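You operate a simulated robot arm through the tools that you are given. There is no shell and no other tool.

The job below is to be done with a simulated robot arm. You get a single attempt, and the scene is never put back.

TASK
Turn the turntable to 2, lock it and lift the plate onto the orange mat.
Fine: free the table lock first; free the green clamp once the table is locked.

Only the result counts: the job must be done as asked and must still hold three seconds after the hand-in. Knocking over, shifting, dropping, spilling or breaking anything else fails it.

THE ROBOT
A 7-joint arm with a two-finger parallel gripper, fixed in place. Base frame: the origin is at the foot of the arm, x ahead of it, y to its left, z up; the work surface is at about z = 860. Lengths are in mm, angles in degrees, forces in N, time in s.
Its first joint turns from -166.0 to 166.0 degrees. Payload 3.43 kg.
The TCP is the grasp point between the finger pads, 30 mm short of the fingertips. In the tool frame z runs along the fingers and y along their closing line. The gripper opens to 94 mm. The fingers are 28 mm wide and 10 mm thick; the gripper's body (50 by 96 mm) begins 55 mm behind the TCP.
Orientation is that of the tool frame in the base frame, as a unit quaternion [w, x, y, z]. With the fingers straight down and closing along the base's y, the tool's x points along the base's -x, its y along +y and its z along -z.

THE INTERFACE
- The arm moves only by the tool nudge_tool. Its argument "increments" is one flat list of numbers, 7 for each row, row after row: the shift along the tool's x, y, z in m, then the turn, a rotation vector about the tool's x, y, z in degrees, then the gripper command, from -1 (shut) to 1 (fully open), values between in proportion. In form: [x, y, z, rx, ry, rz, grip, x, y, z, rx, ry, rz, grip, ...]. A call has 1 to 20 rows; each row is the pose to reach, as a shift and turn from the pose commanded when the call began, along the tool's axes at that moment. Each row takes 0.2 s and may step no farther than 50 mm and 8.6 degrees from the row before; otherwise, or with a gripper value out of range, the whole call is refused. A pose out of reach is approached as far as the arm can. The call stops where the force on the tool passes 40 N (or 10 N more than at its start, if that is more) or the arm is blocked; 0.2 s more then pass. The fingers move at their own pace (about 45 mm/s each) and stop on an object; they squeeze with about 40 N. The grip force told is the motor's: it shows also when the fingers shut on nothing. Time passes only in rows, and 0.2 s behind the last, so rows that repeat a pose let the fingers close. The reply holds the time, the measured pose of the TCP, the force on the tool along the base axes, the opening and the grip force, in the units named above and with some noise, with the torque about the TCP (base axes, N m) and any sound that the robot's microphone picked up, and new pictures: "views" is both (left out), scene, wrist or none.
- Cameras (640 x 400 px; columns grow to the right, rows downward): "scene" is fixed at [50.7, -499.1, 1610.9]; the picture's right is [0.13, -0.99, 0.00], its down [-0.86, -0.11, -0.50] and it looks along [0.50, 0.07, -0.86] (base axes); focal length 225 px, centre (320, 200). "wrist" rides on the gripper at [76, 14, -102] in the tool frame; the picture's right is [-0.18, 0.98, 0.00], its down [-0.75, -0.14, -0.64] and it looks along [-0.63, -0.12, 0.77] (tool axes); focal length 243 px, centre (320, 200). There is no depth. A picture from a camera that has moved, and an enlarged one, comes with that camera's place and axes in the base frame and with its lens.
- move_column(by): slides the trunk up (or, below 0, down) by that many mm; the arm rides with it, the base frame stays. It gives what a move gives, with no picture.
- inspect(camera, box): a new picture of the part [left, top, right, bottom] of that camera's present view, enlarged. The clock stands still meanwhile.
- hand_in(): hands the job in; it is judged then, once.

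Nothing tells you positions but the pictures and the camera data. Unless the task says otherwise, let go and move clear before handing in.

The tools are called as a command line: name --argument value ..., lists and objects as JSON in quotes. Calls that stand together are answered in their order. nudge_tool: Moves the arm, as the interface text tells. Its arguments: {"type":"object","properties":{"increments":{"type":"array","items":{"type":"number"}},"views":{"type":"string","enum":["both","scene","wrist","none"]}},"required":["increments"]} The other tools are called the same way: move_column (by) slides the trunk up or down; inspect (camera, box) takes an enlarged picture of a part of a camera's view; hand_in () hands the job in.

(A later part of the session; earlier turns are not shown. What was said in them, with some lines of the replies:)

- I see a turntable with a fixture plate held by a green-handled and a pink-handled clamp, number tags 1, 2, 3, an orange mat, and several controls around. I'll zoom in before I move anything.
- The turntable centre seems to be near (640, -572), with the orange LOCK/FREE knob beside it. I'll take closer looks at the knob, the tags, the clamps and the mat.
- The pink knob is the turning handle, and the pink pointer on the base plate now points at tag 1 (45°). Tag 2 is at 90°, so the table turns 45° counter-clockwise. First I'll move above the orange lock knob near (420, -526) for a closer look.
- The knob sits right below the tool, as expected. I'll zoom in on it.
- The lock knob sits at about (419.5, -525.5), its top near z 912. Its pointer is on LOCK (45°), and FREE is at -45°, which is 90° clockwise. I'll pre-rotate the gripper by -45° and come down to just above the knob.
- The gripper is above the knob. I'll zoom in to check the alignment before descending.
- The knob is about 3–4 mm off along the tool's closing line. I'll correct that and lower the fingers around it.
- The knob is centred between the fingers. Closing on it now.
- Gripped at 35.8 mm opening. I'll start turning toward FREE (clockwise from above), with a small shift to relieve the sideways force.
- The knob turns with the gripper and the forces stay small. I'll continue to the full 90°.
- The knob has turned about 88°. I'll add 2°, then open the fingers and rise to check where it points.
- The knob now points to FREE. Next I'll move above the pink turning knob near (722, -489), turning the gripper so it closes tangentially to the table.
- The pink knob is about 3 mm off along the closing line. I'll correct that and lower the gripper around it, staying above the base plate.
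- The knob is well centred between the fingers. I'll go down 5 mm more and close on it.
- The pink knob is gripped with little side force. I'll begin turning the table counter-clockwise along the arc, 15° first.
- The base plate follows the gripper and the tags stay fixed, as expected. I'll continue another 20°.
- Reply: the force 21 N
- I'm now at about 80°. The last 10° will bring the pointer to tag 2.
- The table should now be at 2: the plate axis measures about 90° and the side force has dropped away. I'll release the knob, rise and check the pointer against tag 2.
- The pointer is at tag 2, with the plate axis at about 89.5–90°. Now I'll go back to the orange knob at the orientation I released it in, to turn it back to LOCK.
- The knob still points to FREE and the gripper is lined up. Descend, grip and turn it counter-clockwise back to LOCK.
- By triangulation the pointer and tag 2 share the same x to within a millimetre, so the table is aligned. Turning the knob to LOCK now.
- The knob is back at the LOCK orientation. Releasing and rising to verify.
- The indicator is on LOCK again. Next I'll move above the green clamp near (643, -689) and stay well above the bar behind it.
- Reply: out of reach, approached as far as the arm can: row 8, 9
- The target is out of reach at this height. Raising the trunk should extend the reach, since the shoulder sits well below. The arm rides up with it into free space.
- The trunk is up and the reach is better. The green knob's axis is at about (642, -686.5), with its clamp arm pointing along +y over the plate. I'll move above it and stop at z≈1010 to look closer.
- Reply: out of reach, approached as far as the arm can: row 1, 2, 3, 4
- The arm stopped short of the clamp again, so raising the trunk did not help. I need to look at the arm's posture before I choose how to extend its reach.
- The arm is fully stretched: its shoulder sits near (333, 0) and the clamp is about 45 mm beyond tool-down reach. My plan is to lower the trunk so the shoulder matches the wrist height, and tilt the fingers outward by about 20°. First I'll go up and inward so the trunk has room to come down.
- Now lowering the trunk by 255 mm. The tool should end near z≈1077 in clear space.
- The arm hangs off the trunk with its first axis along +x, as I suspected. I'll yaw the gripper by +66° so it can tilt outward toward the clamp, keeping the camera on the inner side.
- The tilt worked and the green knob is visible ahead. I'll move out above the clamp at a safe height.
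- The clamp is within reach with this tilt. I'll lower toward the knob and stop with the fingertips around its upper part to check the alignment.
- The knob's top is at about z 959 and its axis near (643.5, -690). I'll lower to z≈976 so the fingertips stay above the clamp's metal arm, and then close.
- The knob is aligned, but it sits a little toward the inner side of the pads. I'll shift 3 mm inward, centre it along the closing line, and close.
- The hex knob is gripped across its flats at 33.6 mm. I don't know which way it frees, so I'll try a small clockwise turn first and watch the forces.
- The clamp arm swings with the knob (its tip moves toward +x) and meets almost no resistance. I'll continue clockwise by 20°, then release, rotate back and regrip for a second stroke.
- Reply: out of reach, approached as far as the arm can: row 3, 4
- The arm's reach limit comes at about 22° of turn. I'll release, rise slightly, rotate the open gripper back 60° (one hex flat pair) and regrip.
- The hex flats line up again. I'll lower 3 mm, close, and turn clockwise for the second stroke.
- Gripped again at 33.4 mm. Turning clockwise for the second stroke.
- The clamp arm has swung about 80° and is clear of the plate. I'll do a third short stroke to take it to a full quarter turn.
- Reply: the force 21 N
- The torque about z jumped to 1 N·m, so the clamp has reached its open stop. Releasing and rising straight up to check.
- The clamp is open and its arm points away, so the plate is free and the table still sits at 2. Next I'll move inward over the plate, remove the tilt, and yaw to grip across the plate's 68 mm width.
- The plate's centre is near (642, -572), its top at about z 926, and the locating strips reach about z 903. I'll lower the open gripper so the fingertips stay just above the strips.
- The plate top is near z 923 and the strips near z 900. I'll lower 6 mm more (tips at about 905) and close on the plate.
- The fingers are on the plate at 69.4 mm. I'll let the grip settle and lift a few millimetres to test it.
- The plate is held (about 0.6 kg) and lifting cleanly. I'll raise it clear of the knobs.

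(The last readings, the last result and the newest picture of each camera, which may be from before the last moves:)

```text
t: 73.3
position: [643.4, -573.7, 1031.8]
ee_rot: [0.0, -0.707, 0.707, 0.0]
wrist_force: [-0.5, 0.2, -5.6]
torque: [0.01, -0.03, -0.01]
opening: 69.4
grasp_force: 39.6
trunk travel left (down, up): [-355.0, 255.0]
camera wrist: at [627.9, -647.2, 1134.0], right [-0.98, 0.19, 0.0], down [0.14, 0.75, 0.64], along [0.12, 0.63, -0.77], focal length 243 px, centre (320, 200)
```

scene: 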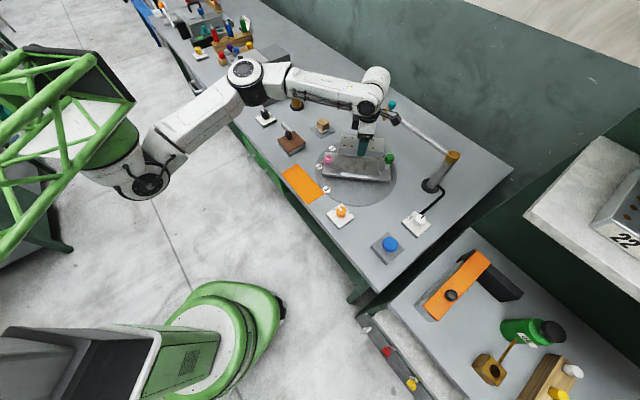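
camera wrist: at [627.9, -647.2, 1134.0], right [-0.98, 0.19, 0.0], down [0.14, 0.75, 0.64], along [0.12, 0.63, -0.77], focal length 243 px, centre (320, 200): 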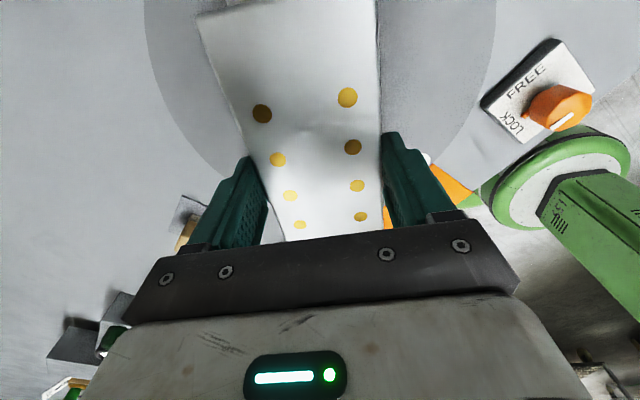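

The plate is well clear. I'll carry it to above the mat centre near (552.7, -360), turning it 45° to match the mat's long axis.

nudge_tool --increments '[-0.01775, 0.00752, 0, 0, 0, 3.75, -1, -0.0355, 0.01503, 0, 0, 0, 7.5, -1, -0.05325, 0.02255, 0, 0, 0, 11.25, -1, -0.071, 0.03007, 0, 0, 0, 15, -1, -0.08875, 0.03758, 0, 0, 0, 18.75, -1, -0.1065, 0.0451, 0, 0, 0, 22.5, -1, -0.12425, 0.05262, 0, 0, 0, 26.25, -1, -0.142, 0.06013, 0, 0, 0, 30, -1, -0.15975, 0.06765, 0, 0, 0, 33.75, -1, -0.1775, 0.07517, 0, 0, 0, 37.5, -1, -0.19525, 0.08268, 0, 0, 0, 41.25, -1, -0.213, 0.0902, 0, 0, 0, 45, -1]' --views "both"

inspect --camera "scene" --box '[260, 130, 360, 220]'

inspect --camera "wrist" --box '[160, 0, 480, 240]'

```text
t: 76.0
position: [552.2, -358.8, 1031.7]
ee_rot: [0.0, -0.381, 0.925, 0.0]
wrist_force: [0.5, 0.3, -5.3]
torque: [0.04, 0.0, 0.02]
opening: 69.5
grasp_force: 39.4
trunk travel left (down, up): [-355.0, 255.0]
camera wrist: at [487.5, -399.9, 1133.4], right [-0.56, 0.83, 0.0], down [0.63, 0.43, 0.64], along [0.53, 0.36, -0.77], focal length 243 px, centre (320, 200)
```

scene: 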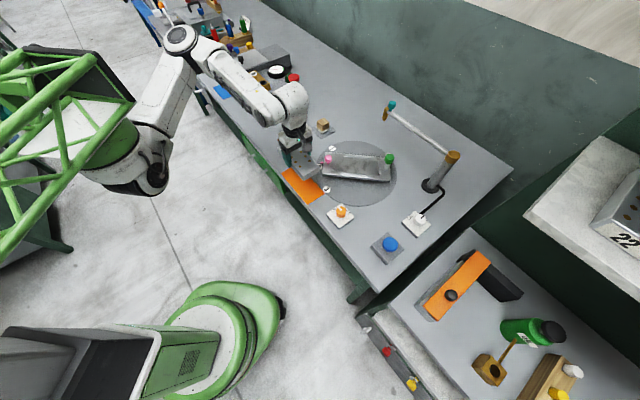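
wrist: 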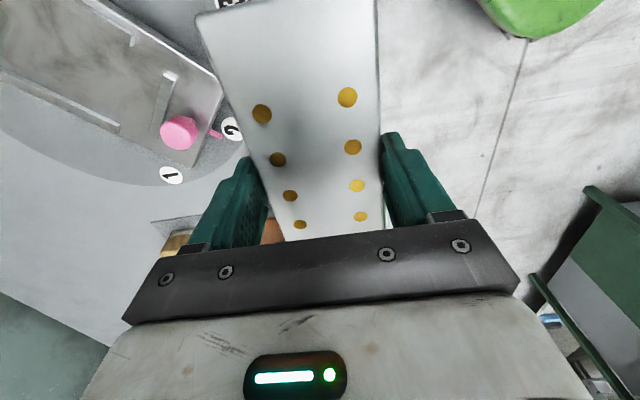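

```text
4.44 times, centred on (310, 175) of scene
camera zoom: at [50.7, -499.1, 1610.9], right [0.13, -0.99, 0.0], down [-0.86, -0.11, -0.5], along [0.5, 0.07, -0.86], focal length 999 px, centre (364, 311)
```

zoom: 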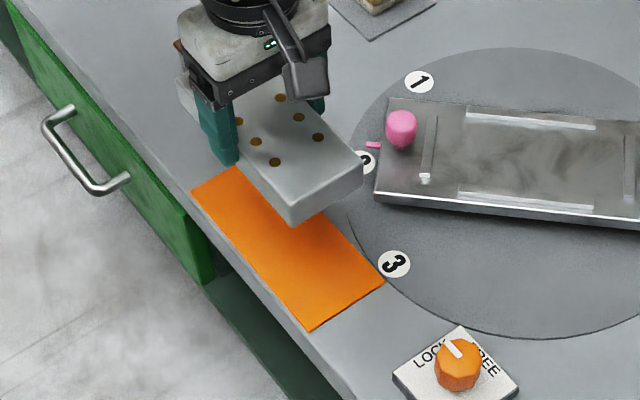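

```text
1.67 times, centred on (320, 120) of wrist
camera zoom: at [487.5, -399.9, 1133.4], right [-0.56, 0.83, 0.0], down [0.63, 0.43, 0.64], along [0.53, 0.36, -0.77], focal length 404 px, centre (320, 333)
```

zoom: 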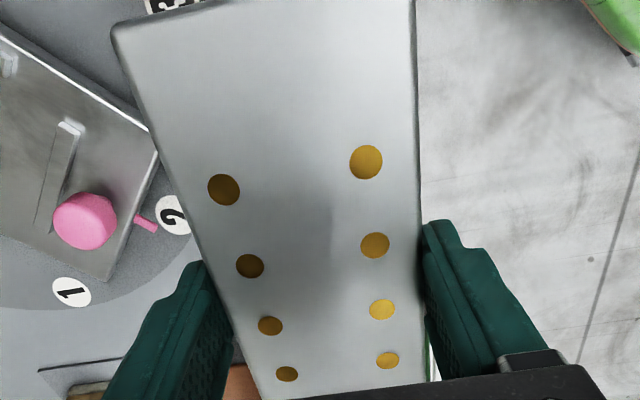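

The plate is over the mat. Lowering to about 30 mm above it to check the alignment.

nudge_tool --increments '[0, 0, 0.02, 0, 0, 0, -1, 0, 0, 0.04, 0, 0, 0, -1, 0, 0, 0.06, 0, 0, 0, -1, 0, 0, 0.08, 0, 0, 0, -1, 0, 0, 0.095, 0, 0, 0, -1, 0, 0, 0.105, 0, 0, 0, -1]' --views "both"

inspect --camera "scene" --box '[260, 140, 350, 220]'

inspect --camera "wrist" --box '[160, 0, 480, 240]'

```text
t: 77.3
position: [552.3, -360.0, 926.0]
ee_rot: [0.0, -0.382, 0.924, 0.0]
wrist_force: [0.2, 1.5, -6.2]
torque: [0.0, 0.01, 0.01]
opening: 70.1
grasp_force: 39.3
trunk travel left (down, up): [-355.0, 255.0]
camera wrist: at [487.2, -401.5, 1027.9], right [-0.56, 0.83, 0.0], down [0.63, 0.43, 0.64], along [0.53, 0.36, -0.77], focal length 243 px, centre (320, 200)
```

scene: 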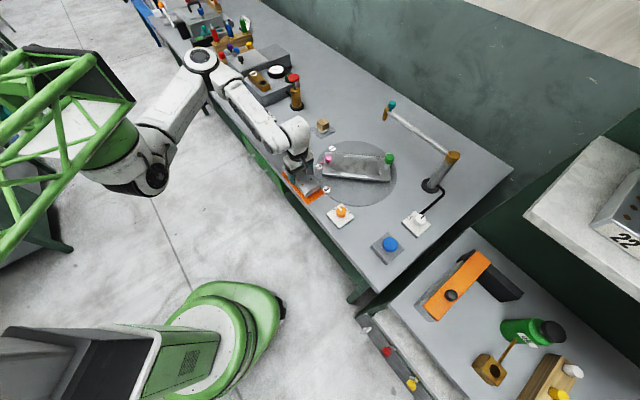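
wrist: 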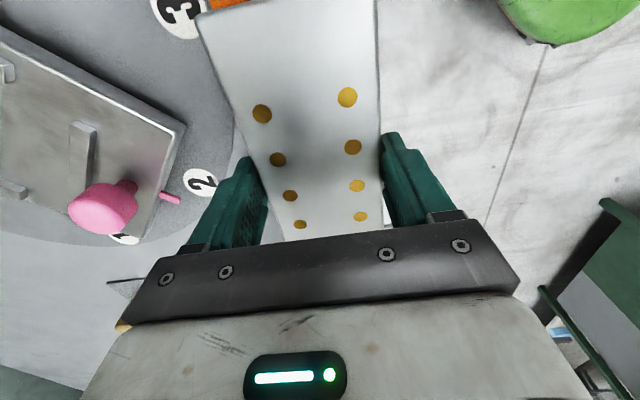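

```text
5.00 times, centred on (305, 180) of scene
camera zoom: at [50.7, -499.1, 1610.9], right [0.13, -0.99, 0.0], down [-0.86, -0.11, -0.5], along [0.5, 0.07, -0.86], focal length 1124 px, centre (395, 300)
```

zoom: 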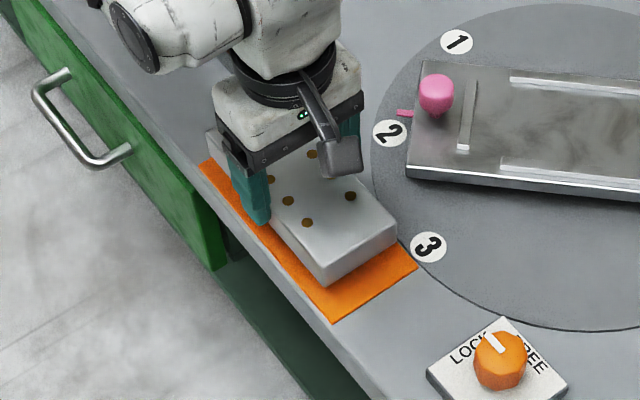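

```text
1.67 times, centred on (320, 120) of wrist
camera zoom: at [487.2, -401.5, 1027.9], right [-0.56, 0.83, 0.0], down [0.63, 0.43, 0.64], along [0.53, 0.36, -0.77], focal length 404 px, centre (320, 333)
```

zoom: 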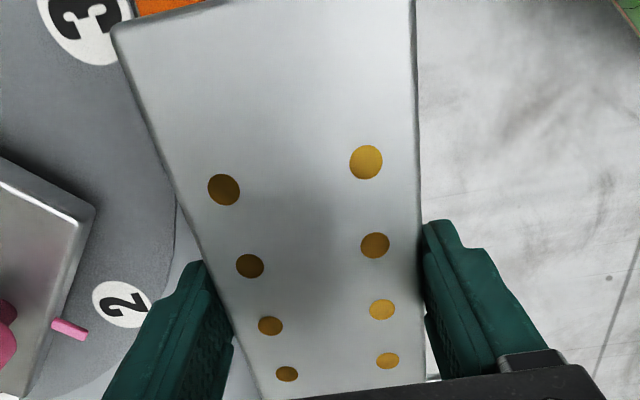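

The alignment looks right: the plate's end sits about 14 mm inside the mat's end. Lowering slowly toward contact.

nudge_tool --increments '[0, 0, 0.008, 0, 0, 0, -1, 0, 0, 0.014, 0, 0, 0, -1, 0, 0, 0.018, 0, 0, 0, -1, 0, 0, 0.02, 0, 0, 0, -1, 0, 0, 0.0215, 0, 0, 0, -1]' --views "none"

```text
t: 78.5
position: [552.2, -359.8, 905.5]
ee_rot: [0.0, -0.382, 0.924, 0.0]
wrist_force: [-0.2, 0.3, -5.7]
torque: [-0.01, -0.02, -0.01]
opening: 69.6
grasp_force: 39.7
trunk travel left (down, up): [-355.0, 255.0]
```

nudge_tool --increments '[0, 0, 0.001, 0, 0, 0, -1, 0, 0, 0.002, 0, 0, 0, -1, 0, 0, 0.003, 0, 0, 0, -1]' --views "scene"

inspect --camera "scene" --box '[270, 150, 350, 220]'

```text
t: 79.3
position: [554.1, -360.1, 905.1]
ee_rot: [0.001, -0.383, 0.924, -0.001]
wrist_force: [2.2, 2.0, 23.7]
torque: [0.63, 0.21, -0.02]
opening: 69.8
grasp_force: 40.2
trunk travel left (down, up): [-355.0, 255.0]
```

scene: 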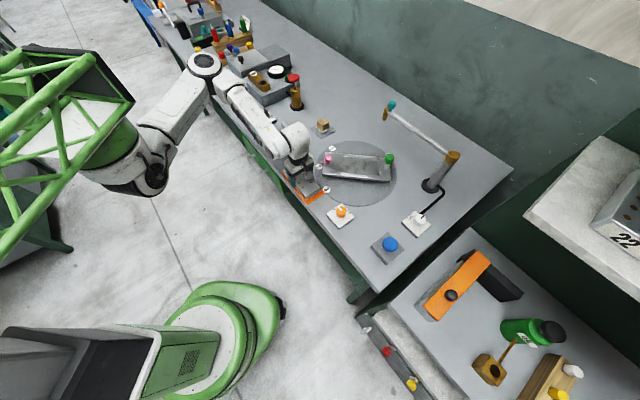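

```text
5.71 times, centred on (310, 185) of scene
camera zoom: at [50.7, -499.1, 1610.9], right [0.13, -0.99, 0.0], down [-0.86, -0.11, -0.5], along [0.5, 0.07, -0.86], focal length 1284 px, centre (377, 286)
```

zoom: 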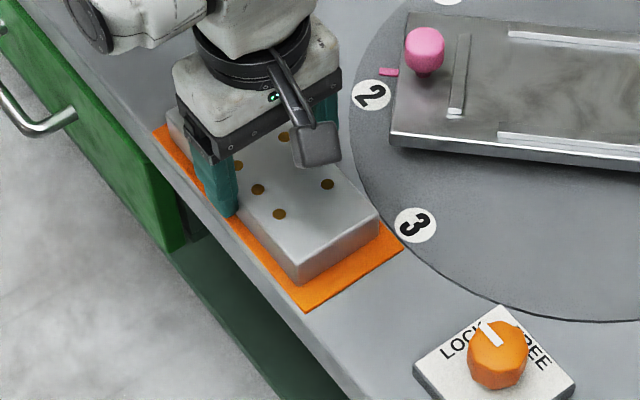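

The plate is touching the mat (Fz +24 N). I'll relieve the press, open the fingers, and rise straight up.

nudge_tool --increments '[0, 0, -0.001, 0, 0, 0, -1, 0, 0, -0.002, 0, 0, 0, -1, 0, 0, -0.002, 0, 0, 0, 1, 0, 0, -0.002, 0, 0, 0, 1, 0, 0, -0.002, 0, 0, 0, 1, 0, 0, -0.002, 0, 0, 0, 1]' --views "both"

inspect --camera "scene" --box '[270, 150, 350, 220]'

```text
t: 80.8
position: [551.9, -359.7, 904.6]
ee_rot: [-0.001, -0.382, 0.924, 0.0]
wrist_force: [0.2, -0.9, 0.5]
torque: [0.0, 0.0, -0.04]
opening: 93.9
grasp_force: 0.0
trunk travel left (down, up): [-355.0, 255.0]
camera wrist: at [487.2, -401.2, 1006.3], right [-0.56, 0.83, 0.0], down [0.63, 0.43, 0.64], along [0.53, 0.36, -0.77], focal length 243 px, centre (320, 200)
```

scene: 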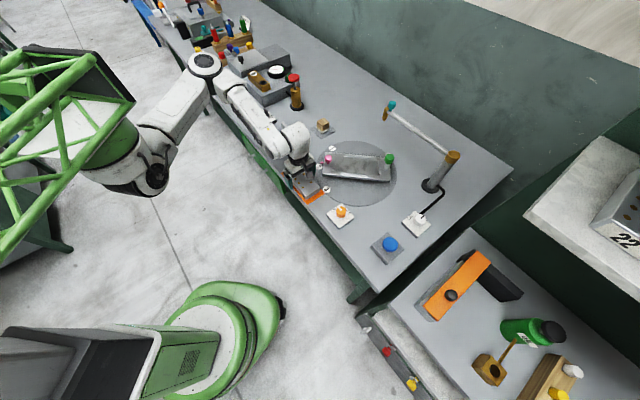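
wrist: 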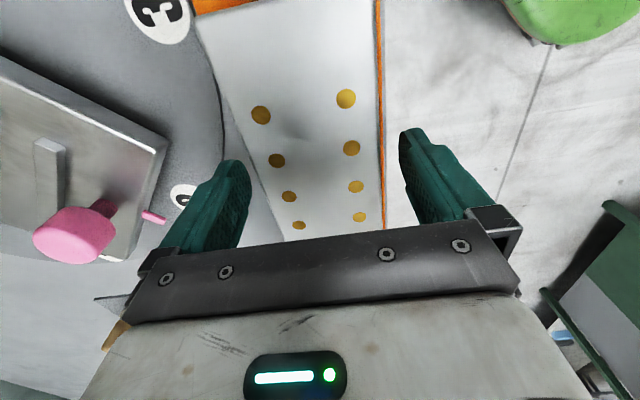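

```text
5.71 times, centred on (310, 185) of scene
camera zoom: at [50.7, -499.1, 1610.9], right [0.13, -0.99, 0.0], down [-0.86, -0.11, -0.5], along [0.5, 0.07, -0.86], focal length 1284 px, centre (377, 286)
```

zoom: 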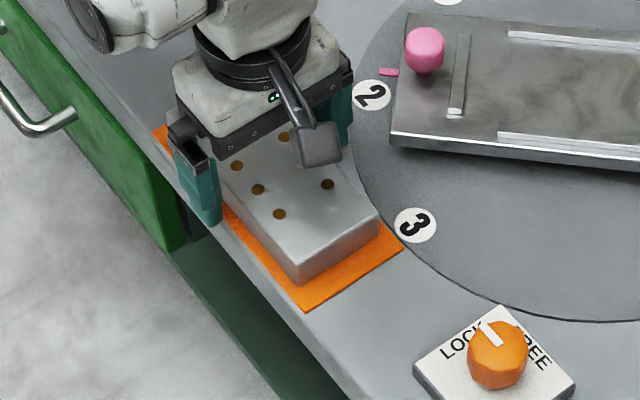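

Released. The plate rests on the mat with an orange margin around it. I'll rise clear and inspect the final state.

nudge_tool --increments '[0, 0, -0.02, 0, 0, 0, 1, 0, 0, -0.05, 0, 0, 0, 1, 0, 0, -0.09, 0, 0, 0, 1, 0, 0, -0.135, 0, 0, 0, 1, 0, 0, -0.18, 0, 0, 0, 1, 0, 0, -0.22, 0, 0, 0, 1, 0.03, 0, -0.25, 0, 0, 0, 1]' --views "both"

inspect --camera "scene" --box '[260, 140, 420, 240]'

inspect --camera "wrist" --box '[160, 0, 480, 240]'

```text
t: 82.3
position: [531.8, -381.0, 1157.3]
ee_rot: [0.0, -0.382, 0.924, 0.0]
wrist_force: [0.6, 0.6, 0.3]
torque: [0.01, 0.04, 0.01]
opening: 93.9
grasp_force: 0.0
trunk travel left (down, up): [-355.0, 255.0]
camera wrist: at [466.5, -421.6, 1258.2], right [-0.56, 0.83, 0.0], down [0.63, 0.43, 0.64], along [0.53, 0.36, -0.77], focal length 243 px, centre (320, 200)
```

scene: 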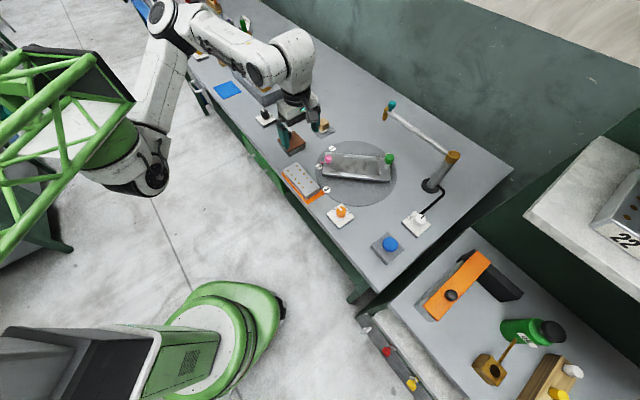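
wrist: 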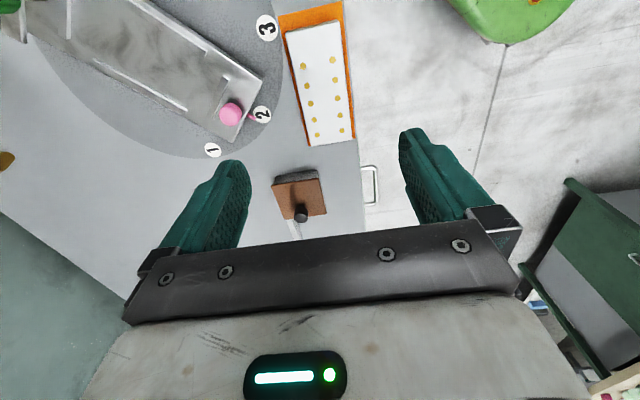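

```text
4.00 times, centred on (340, 190) of scene
camera zoom: at [50.7, -499.1, 1610.9], right [0.13, -0.99, 0.0], down [-0.86, -0.11, -0.5], along [0.5, 0.07, -0.86], focal length 899 px, centre (240, 240)
```

zoom: 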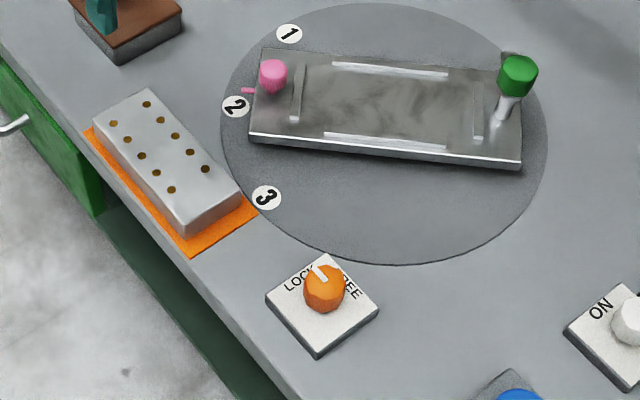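

```text
1.67 times, centred on (320, 120) of wrist
camera zoom: at [466.5, -421.6, 1258.2], right [-0.56, 0.83, 0.0], down [0.63, 0.43, 0.64], along [0.53, 0.36, -0.77], focal length 404 px, centre (320, 333)
```

zoom: 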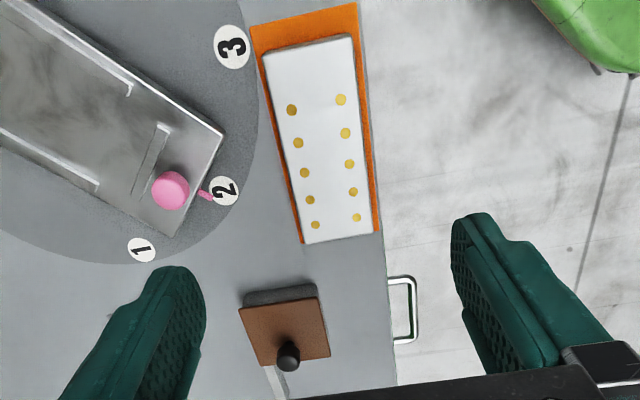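

The plate lies centred on the orange mat, within about 1 mm and aligned with it. The table pointer is at 2, the lock shows LOCK, the green clamp is swung open, and the gripper is empty and clear. Handing in.

hand_in

```text
The job is handed in.
```

I turned the turntable to 2, locked it, and placed the plate on the orange mat. The job is handed in; I did not get a pass or fail result back.

- **Order:** I turned the lock knob to FREE first and swung the table from 1 to 2. Then I turned the knob back to LOCK, and only after that freed the green clamp.
- **Table:** the pointer lines up with tag 2 to within about 1°, and it had not shifted when I checked it at the end.
- **Green clamp:** I swung it about 90° to its stop, well clear of the plate. It was out of reach with the gripper straight down, so I lowered the trunk and tilted the fingers outward. I left the trunk about 145 mm below where it started.
- **Plate:** by the camera it lies within about 1 mm of the mat's centre, aligned with the mat's long axis.
- **Surroundings:** I saw nothing else moved, and the gripper is empty and clear.
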